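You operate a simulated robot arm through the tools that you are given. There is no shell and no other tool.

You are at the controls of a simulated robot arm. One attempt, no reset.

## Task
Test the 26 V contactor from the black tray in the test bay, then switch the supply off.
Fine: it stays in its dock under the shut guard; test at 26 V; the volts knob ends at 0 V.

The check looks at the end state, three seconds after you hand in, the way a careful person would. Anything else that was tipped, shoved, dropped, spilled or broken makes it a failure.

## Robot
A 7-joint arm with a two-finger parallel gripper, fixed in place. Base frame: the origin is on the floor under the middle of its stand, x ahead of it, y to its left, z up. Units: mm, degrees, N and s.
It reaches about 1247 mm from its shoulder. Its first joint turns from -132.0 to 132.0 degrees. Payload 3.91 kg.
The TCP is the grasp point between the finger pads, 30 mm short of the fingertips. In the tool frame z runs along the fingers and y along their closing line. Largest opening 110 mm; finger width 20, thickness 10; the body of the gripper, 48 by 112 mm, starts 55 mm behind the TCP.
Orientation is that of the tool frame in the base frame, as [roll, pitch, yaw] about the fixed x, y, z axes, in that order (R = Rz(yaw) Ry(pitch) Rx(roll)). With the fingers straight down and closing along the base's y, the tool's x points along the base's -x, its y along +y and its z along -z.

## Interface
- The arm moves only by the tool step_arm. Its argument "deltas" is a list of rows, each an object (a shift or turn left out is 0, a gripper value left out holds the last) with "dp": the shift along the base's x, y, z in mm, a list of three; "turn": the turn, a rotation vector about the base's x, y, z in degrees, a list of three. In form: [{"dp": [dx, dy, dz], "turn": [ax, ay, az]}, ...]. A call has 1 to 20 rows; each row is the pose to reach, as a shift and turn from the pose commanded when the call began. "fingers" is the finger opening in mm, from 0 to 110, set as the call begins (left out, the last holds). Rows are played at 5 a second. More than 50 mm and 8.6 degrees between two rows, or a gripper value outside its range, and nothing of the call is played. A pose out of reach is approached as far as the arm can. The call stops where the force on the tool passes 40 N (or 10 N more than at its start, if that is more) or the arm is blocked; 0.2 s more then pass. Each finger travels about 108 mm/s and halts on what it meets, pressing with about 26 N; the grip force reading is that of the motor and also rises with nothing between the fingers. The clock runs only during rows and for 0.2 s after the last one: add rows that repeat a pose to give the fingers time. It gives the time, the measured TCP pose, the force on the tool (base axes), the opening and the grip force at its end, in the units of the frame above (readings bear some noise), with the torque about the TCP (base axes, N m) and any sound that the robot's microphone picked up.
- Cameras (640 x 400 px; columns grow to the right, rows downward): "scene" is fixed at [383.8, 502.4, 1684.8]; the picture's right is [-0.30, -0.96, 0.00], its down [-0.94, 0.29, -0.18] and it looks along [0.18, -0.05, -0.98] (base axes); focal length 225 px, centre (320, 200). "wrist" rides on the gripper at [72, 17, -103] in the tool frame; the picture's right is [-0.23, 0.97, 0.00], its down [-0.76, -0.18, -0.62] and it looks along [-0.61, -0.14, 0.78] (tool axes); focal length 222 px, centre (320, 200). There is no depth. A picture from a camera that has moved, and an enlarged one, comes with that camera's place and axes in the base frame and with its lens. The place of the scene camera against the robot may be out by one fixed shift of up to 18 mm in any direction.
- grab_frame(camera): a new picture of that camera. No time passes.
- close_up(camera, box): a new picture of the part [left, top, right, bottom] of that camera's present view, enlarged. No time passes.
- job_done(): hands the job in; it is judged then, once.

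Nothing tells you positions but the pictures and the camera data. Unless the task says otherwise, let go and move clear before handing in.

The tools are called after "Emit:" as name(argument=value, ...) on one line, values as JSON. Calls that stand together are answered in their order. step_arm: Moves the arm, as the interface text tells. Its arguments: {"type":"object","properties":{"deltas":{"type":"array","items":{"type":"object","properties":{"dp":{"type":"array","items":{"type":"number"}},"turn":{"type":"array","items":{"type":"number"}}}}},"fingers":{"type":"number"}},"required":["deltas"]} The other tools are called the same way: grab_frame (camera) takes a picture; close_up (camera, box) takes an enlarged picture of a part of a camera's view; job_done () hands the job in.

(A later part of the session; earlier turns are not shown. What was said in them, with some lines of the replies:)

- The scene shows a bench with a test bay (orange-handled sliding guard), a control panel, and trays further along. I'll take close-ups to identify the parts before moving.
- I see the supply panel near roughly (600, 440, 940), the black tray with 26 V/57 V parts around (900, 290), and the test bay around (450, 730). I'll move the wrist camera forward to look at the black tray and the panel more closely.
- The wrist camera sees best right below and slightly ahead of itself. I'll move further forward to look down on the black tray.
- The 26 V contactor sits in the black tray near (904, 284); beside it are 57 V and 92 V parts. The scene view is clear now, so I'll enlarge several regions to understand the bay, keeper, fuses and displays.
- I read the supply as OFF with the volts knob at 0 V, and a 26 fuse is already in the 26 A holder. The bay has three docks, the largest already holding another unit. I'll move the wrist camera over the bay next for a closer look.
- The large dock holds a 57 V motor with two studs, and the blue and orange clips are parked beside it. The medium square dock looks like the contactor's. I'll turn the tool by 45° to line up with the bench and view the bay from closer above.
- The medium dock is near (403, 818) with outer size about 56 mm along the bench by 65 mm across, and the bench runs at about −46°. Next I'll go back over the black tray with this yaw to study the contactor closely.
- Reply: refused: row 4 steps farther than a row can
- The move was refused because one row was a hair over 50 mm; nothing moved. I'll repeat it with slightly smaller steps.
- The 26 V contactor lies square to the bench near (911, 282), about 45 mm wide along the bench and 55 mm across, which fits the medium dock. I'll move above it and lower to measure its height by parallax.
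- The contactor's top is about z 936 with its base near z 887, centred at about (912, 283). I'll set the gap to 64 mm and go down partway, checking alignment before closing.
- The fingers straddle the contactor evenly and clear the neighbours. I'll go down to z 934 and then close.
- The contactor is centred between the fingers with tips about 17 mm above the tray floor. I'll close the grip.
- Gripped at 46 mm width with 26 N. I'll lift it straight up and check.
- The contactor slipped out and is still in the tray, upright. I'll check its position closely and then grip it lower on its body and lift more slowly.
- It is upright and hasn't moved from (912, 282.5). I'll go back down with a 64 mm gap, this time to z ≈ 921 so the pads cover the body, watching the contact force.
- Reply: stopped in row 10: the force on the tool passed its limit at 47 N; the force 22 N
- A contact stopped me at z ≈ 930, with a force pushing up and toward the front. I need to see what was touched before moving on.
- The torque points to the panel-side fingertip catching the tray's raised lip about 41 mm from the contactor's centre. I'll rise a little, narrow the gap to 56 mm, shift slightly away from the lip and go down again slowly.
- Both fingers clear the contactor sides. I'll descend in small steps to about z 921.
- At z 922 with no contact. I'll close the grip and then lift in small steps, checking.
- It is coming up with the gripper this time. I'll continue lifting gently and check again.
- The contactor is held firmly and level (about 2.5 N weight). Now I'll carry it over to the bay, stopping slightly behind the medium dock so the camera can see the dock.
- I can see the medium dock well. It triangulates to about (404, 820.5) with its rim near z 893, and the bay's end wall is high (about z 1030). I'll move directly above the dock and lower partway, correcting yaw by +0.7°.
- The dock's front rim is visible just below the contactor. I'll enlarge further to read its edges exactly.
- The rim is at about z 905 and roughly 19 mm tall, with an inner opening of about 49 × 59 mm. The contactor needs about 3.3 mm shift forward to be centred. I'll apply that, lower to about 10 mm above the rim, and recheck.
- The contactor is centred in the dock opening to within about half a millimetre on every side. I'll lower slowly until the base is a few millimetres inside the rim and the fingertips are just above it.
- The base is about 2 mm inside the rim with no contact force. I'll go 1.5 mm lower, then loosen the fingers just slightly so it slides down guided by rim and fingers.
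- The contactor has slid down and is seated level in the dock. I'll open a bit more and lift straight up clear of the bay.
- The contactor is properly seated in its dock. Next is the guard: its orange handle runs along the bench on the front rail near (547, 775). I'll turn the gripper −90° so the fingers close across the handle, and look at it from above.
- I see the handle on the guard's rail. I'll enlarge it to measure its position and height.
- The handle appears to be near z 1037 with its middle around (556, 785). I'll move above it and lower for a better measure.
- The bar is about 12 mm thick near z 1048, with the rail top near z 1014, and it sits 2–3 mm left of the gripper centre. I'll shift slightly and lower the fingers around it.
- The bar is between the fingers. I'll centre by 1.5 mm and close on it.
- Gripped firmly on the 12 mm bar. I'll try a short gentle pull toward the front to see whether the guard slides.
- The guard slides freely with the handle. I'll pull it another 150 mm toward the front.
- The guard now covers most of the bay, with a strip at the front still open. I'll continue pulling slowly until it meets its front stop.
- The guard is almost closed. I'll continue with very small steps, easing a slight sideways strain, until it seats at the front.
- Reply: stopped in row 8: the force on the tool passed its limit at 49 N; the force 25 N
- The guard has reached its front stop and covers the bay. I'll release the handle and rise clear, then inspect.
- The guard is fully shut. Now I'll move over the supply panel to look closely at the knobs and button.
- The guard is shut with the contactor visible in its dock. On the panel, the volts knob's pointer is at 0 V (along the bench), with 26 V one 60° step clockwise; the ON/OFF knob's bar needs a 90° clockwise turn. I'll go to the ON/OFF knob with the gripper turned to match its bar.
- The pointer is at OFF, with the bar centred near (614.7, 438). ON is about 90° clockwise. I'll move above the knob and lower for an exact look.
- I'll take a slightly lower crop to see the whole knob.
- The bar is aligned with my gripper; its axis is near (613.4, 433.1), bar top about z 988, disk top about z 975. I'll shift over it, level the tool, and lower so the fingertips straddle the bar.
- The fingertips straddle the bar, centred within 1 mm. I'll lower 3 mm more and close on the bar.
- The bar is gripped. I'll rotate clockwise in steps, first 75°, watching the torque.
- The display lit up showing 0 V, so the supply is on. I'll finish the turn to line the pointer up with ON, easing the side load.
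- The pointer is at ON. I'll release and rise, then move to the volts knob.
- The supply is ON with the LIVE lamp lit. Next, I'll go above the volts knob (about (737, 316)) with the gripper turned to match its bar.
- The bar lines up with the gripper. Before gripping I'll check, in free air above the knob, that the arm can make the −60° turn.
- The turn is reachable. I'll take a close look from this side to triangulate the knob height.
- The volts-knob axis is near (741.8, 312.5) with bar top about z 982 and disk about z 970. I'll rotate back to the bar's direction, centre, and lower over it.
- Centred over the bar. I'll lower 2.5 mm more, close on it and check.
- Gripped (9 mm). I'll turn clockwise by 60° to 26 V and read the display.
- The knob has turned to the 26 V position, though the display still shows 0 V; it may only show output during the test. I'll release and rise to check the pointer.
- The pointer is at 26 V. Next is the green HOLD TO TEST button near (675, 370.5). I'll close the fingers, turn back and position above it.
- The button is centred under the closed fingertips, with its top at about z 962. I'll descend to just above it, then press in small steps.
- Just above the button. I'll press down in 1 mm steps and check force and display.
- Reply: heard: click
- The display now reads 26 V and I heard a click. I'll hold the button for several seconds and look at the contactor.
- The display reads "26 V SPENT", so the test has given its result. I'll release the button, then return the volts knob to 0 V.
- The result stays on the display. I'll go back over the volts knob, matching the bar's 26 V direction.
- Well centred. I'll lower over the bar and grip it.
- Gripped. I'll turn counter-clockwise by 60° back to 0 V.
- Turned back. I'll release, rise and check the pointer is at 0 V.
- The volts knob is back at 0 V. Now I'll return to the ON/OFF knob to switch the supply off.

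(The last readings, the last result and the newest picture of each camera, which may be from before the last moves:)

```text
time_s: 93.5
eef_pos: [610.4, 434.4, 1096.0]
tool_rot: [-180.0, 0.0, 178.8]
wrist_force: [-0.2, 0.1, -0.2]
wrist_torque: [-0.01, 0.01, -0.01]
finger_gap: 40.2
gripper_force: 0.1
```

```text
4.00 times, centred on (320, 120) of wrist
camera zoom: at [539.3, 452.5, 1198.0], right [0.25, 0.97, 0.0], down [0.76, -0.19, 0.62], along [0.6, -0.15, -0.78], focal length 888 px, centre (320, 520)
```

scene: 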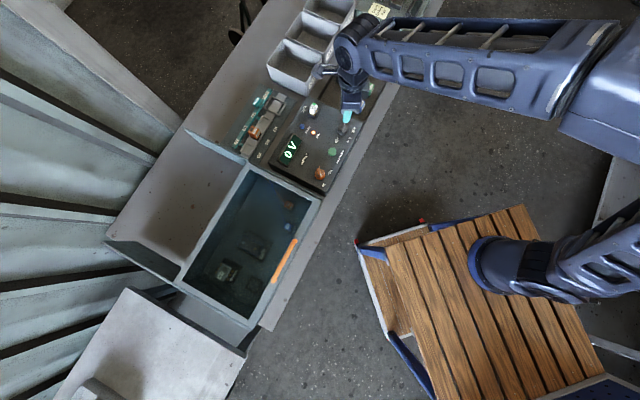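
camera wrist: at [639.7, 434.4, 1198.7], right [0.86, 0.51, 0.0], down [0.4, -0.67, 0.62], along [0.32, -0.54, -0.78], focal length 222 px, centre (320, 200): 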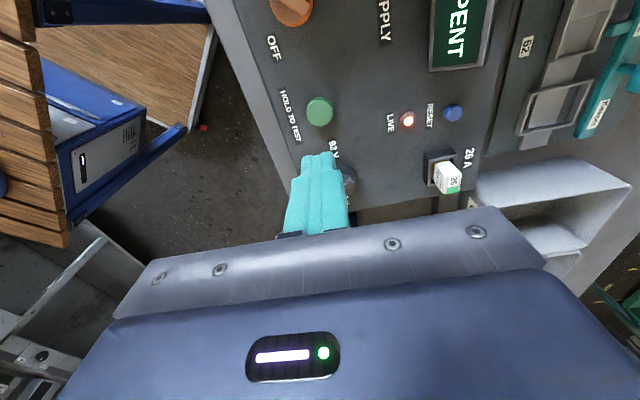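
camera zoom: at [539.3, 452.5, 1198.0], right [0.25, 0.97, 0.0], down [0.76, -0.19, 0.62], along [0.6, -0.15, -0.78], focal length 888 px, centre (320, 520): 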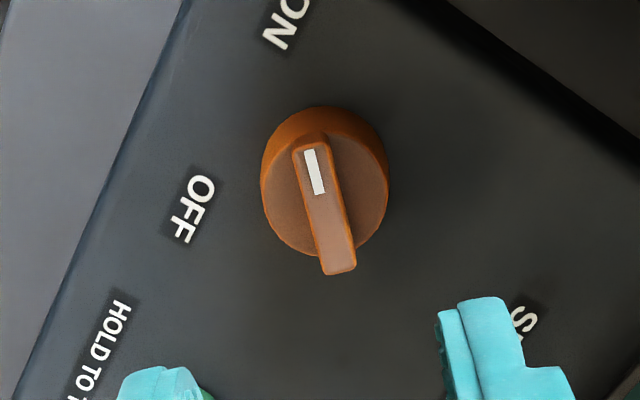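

The pointer is at ON and the bar is aligned, about 1 mm off centre. I'll correct, lower, and grip the bar.

Emit:
step_arm(deltas=[{"dp": [0.7, 1.2, -30]}, {"dp": [0.7, 1.2, -60]}, {"dp": [0.7, 1.2, -76]}, {"dp": [0.7, 1.2, -85]}, {"dp": [0.7, 1.2, -89]}, {"dp": [0.7, 1.2, -89]}])

Emit:
step_arm(deltas=[{"dp": [0, 0, 0]}, {"dp": [0, 0, 0]}, {"dp": [0, 0, 0]}], fingers=0)

Emit:
close_up(camera="wrist", box=[220, 80, 420, 210])

```text
time_s: 94.9
eef_pos: [611.5, 436.3, 1007.2]
tool_rot: [180.0, -0.1, 178.7]
wrist_force: [-0.7, 0.2, 0.9]
wrist_torque: [-0.02, 0.0, -0.05]
finger_gap: 39.9
gripper_force: 0.2
```

```text
time_s: 95.7
eef_pos: [611.5, 435.0, 1007.0]
tool_rot: [179.9, 0.0, 178.6]
wrist_force: [-1.3, -1.5, -0.1]
wrist_torque: [-0.04, -0.11, 0.24]
finger_gap: 8.8
gripper_force: 44.4
```

```text
3.08 times, centred on (320, 145) of wrist
camera zoom: at [540.6, 453.6, 1109.2], right [0.25, 0.97, 0.0], down [0.76, -0.19, 0.62], along [0.6, -0.16, -0.78], focal length 684 px, centre (320, 369)
```

zoom: 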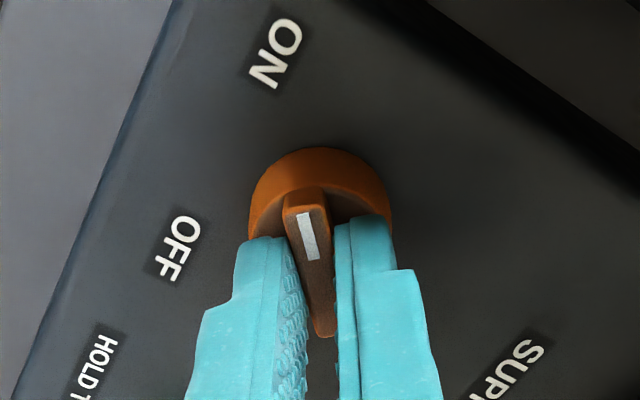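

Gripped and centred. I'll rotate counter-clockwise by about 89° to OFF.

Emit:
step_arm(deltas=[{"turn": [0, 0, 6]}, {"turn": [0, 0, 13]}, {"turn": [0, 0, 20.5]}, {"turn": [0, 0, 28]}, {"turn": [0, 0, 35.5]}, {"turn": [0, 0, 43]}, {"turn": [0, 0, 50.5]}, {"turn": [0, 0, 58]}, {"turn": [0, 0, 65.5]}, {"turn": [0, 0, 73]}, {"turn": [0, 0, 79]}, {"turn": [0, 0, 85]}, {"turn": [0, 0, 89]}, {"turn": [0, 0, 89]}])

Emit:
close_up(camera="wrist", box=[220, 80, 420, 210])

Emit:
close_up(camera="scene", box=[265, 90, 365, 195])

```text
time_s: 98.7
eef_pos: [612.7, 435.5, 1006.2]
tool_rot: [180.0, 0.0, -92.3]
wrist_force: [4.3, -13.9, 3.1]
wrist_torque: [-1.66, -0.04, 0.02]
finger_gap: 9.0
gripper_force: 45.0
```

```text
3.08 times, centred on (320, 145) of wrist
camera zoom: at [593.1, 363.0, 1109.2], right [-0.96, 0.27, 0.0], down [0.21, 0.75, 0.62], along [0.17, 0.6, -0.78], focal length 684 px, centre (320, 369)
```

zoom: 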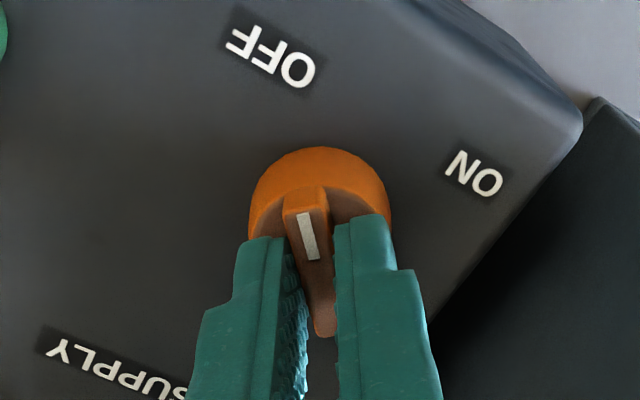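

```text
3.81 times, centred on (315, 142) of scene
camera zoom: at [383.8, 502.4, 1684.8], right [-0.3, -0.96, 0.0], down [-0.94, 0.29, -0.18], along [0.18, -0.05, -0.98], focal length 859 px, centre (339, 419)
```

zoom: 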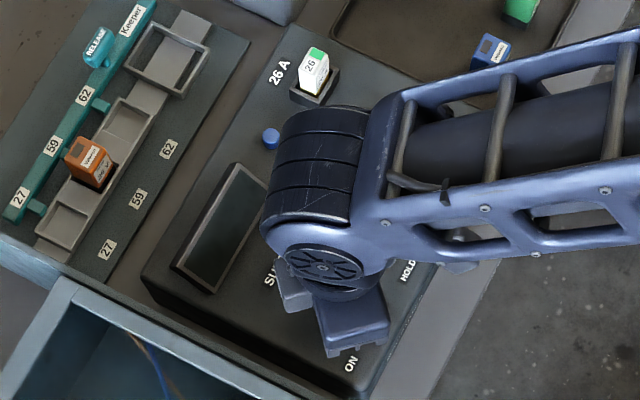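

The display has gone dark: the supply is off. I'll release, rise clear and check everything.

Emit:
step_arm(deltas=[{"dp": [0, 0, 0]}, {"dp": [0, 0, 0]}, {"dp": [0, 0, 15]}, {"dp": [0, 0, 50]}, {"dp": [0, 0, 95]}, {"dp": [0, 0, 140]}, {"dp": [0, 0, 185]}], fingers=40)

Emit:
close_up(camera="wrist", box=[220, 20, 420, 150])

Emit:
grab_frame(camera="scene")

```text
time_s: 100.3
eef_pos: [611.9, 435.2, 1192.7]
tool_rot: [-180.0, 0.0, -92.4]
wrist_force: [0.0, 0.7, -0.3]
wrist_torque: [-0.03, 0.0, 0.03]
finger_gap: 39.9
gripper_force: 0.2
```

```text
3.08 times, centred on (320, 85) of wrist
camera zoom: at [593.9, 363.3, 1294.7], right [-0.96, 0.27, 0.0], down [0.21, 0.75, 0.62], along [0.17, 0.6, -0.78], focal length 684 px, centre (320, 554)
```

zoom: 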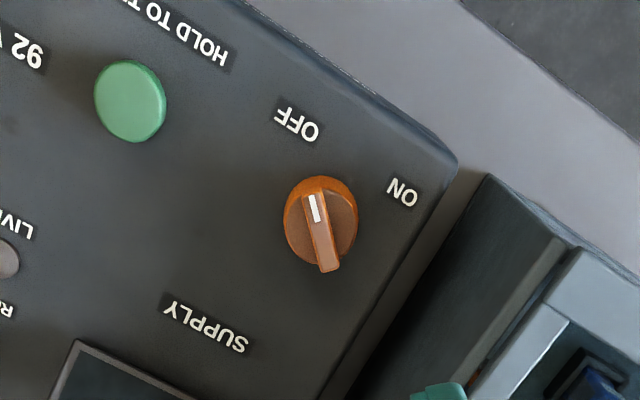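

```text
taken
```

scene: 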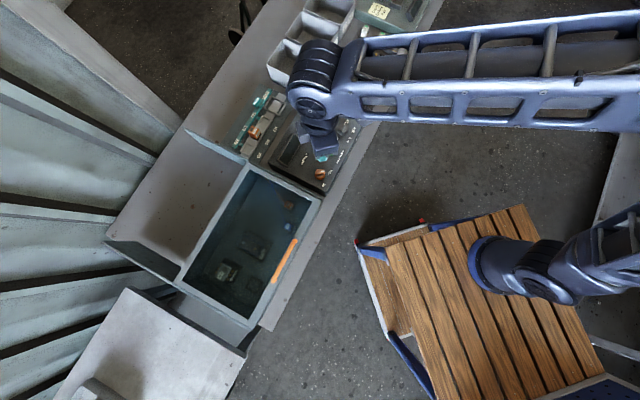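

The pointer is at OFF and the lamp is out. I'll move the arm clear of the bench and take a final look at everything.

Emit:
step_arm(deltas=[{"dp": [-8, -7, 13], "turn": [0, 0, -7.3]}, {"dp": [-17, -14, 26], "turn": [0, 0, -14.6]}, {"dp": [-25, -20, 39], "turn": [0, 0, -21.9]}, {"dp": [-34, -27, 52], "turn": [0, 0, -29.2]}, {"dp": [-42, -34, 65], "turn": [0, 0, -36.5]}, {"dp": [-51, -41, 78], "turn": [0, 0, -43.8]}, {"dp": [-59, -48, 91], "turn": [0, 0, -51.1]}, {"dp": [-68, -55, 104], "turn": [0, 0, -58.4]}, {"dp": [-76, -61, 117], "turn": [0, 0, -65.7]}, {"dp": [-85, -68, 130], "turn": [0, 0, -73]}, {"dp": [-93, -75, 143], "turn": [0, 0, -80.3]}, {"dp": [-102, -82, 157], "turn": [0, 0, -87.6]}, {"dp": [-140, -112, 157], "turn": [0, 0, -87.6]}, {"dp": [-170, -142, 157], "turn": [0, 0, -87.6]}])

Emit:
grab_frame(camera="scene")

Emit:
close_up(camera="scene", box=[265, 90, 365, 195])

Emit:
close_up(camera="scene", box=[320, 0, 440, 120])

Emit:
close_up(camera="scene", box=[160, 150, 330, 340])

```text
time_s: 103.3
eef_pos: [442.0, 293.3, 1349.0]
tool_rot: [-180.0, -0.1, 180.0]
wrist_force: [1.6, 1.0, 0.0]
wrist_torque: [-0.05, 0.06, 0.01]
finger_gap: 40.1
gripper_force: 0.0
```

```text
taken
```

scene: 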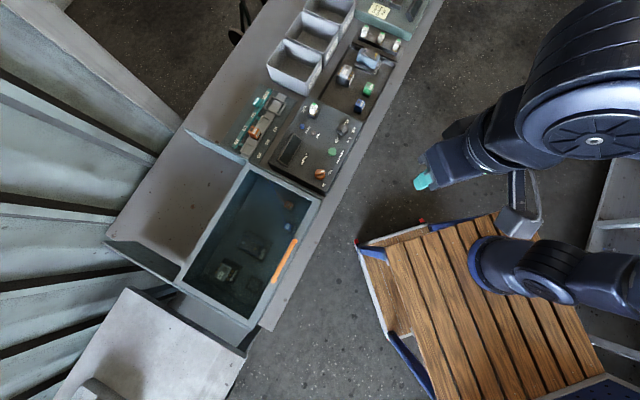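

```text
3.81 times, centred on (315, 142) of scene
camera zoom: at [383.8, 502.4, 1684.8], right [-0.3, -0.96, 0.0], down [-0.94, 0.29, -0.18], along [0.18, -0.05, -0.98], focal length 859 px, centre (339, 419)
```

zoom: 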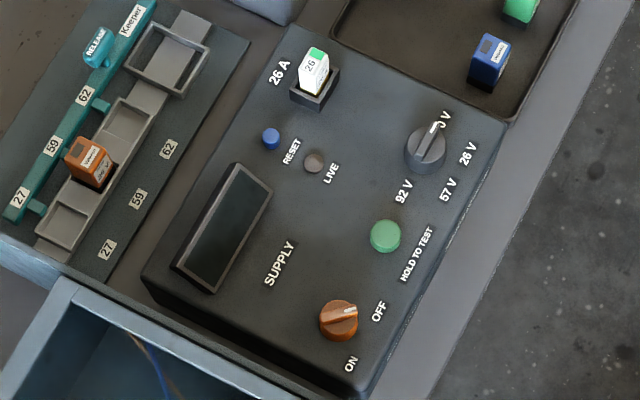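

```text
3.33 times, centred on (380, 60) of scene
camera zoom: at [383.8, 502.4, 1684.8], right [-0.3, -0.96, 0.0], down [-0.94, 0.29, -0.18], along [0.18, -0.05, -0.98], focal length 751 px, centre (120, 667)
```

zoom: 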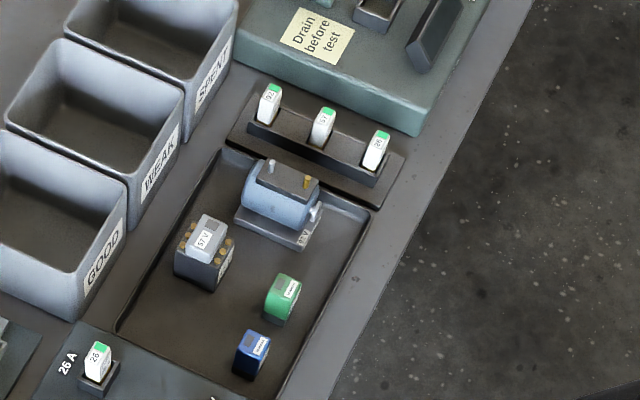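

```text
2.11 times, centred on (245, 245) of scene
camera zoom: at [383.8, 502.4, 1684.8], right [-0.3, -0.96, 0.0], down [-0.94, 0.29, -0.18], along [0.18, -0.05, -0.98], focal length 474 px, centre (478, 105)
```

zoom: 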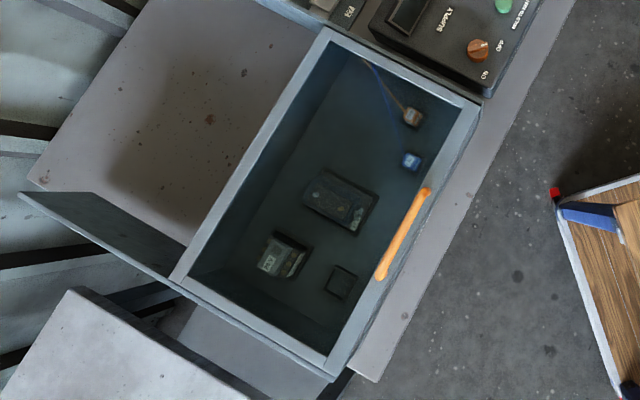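

In the final pictures the contactor sits in its dock under the shut guard, and its test at 26 V is done (the display read "26 V SPENT"). The volts knob is at 0 V, the supply is OFF, nothing else has moved, and the arm is clear. I'm handing the job in.

Emit:
job_done()

```text
The job is handed in.
```

I tested the 26 V contactor in the test bay at 26 V and it came up **SPENT** (the display read "26 V SPENT"). I then switched the supply off. The job is handed in, but I haven't been told whether it passed.

- **Contactor:** it is seated in the medium dock, and the guard is pulled fully shut over it.
- **Supply:** I turned the volts knob back to 0 V, then turned the supply knob to OFF. The display and LIVE lamp are both dark.
- **Everything else:** in the final pictures the other parts, fuses and bins look undisturbed. The arm is clear of the bench.

There were three rough moments:

- **First lift:** the contactor slipped out of the gripper on the first try but stayed upright in the tray. The second grip held.
- **Tray contact:** on the way down for that second grip, a fingertip pressed on the tray's lip with about 47 N before the arm stopped.
- **Docking:** the last 15 mm or so into the dock was a guided drop, because the dock's rim kept the fingers from lowering it all the way.
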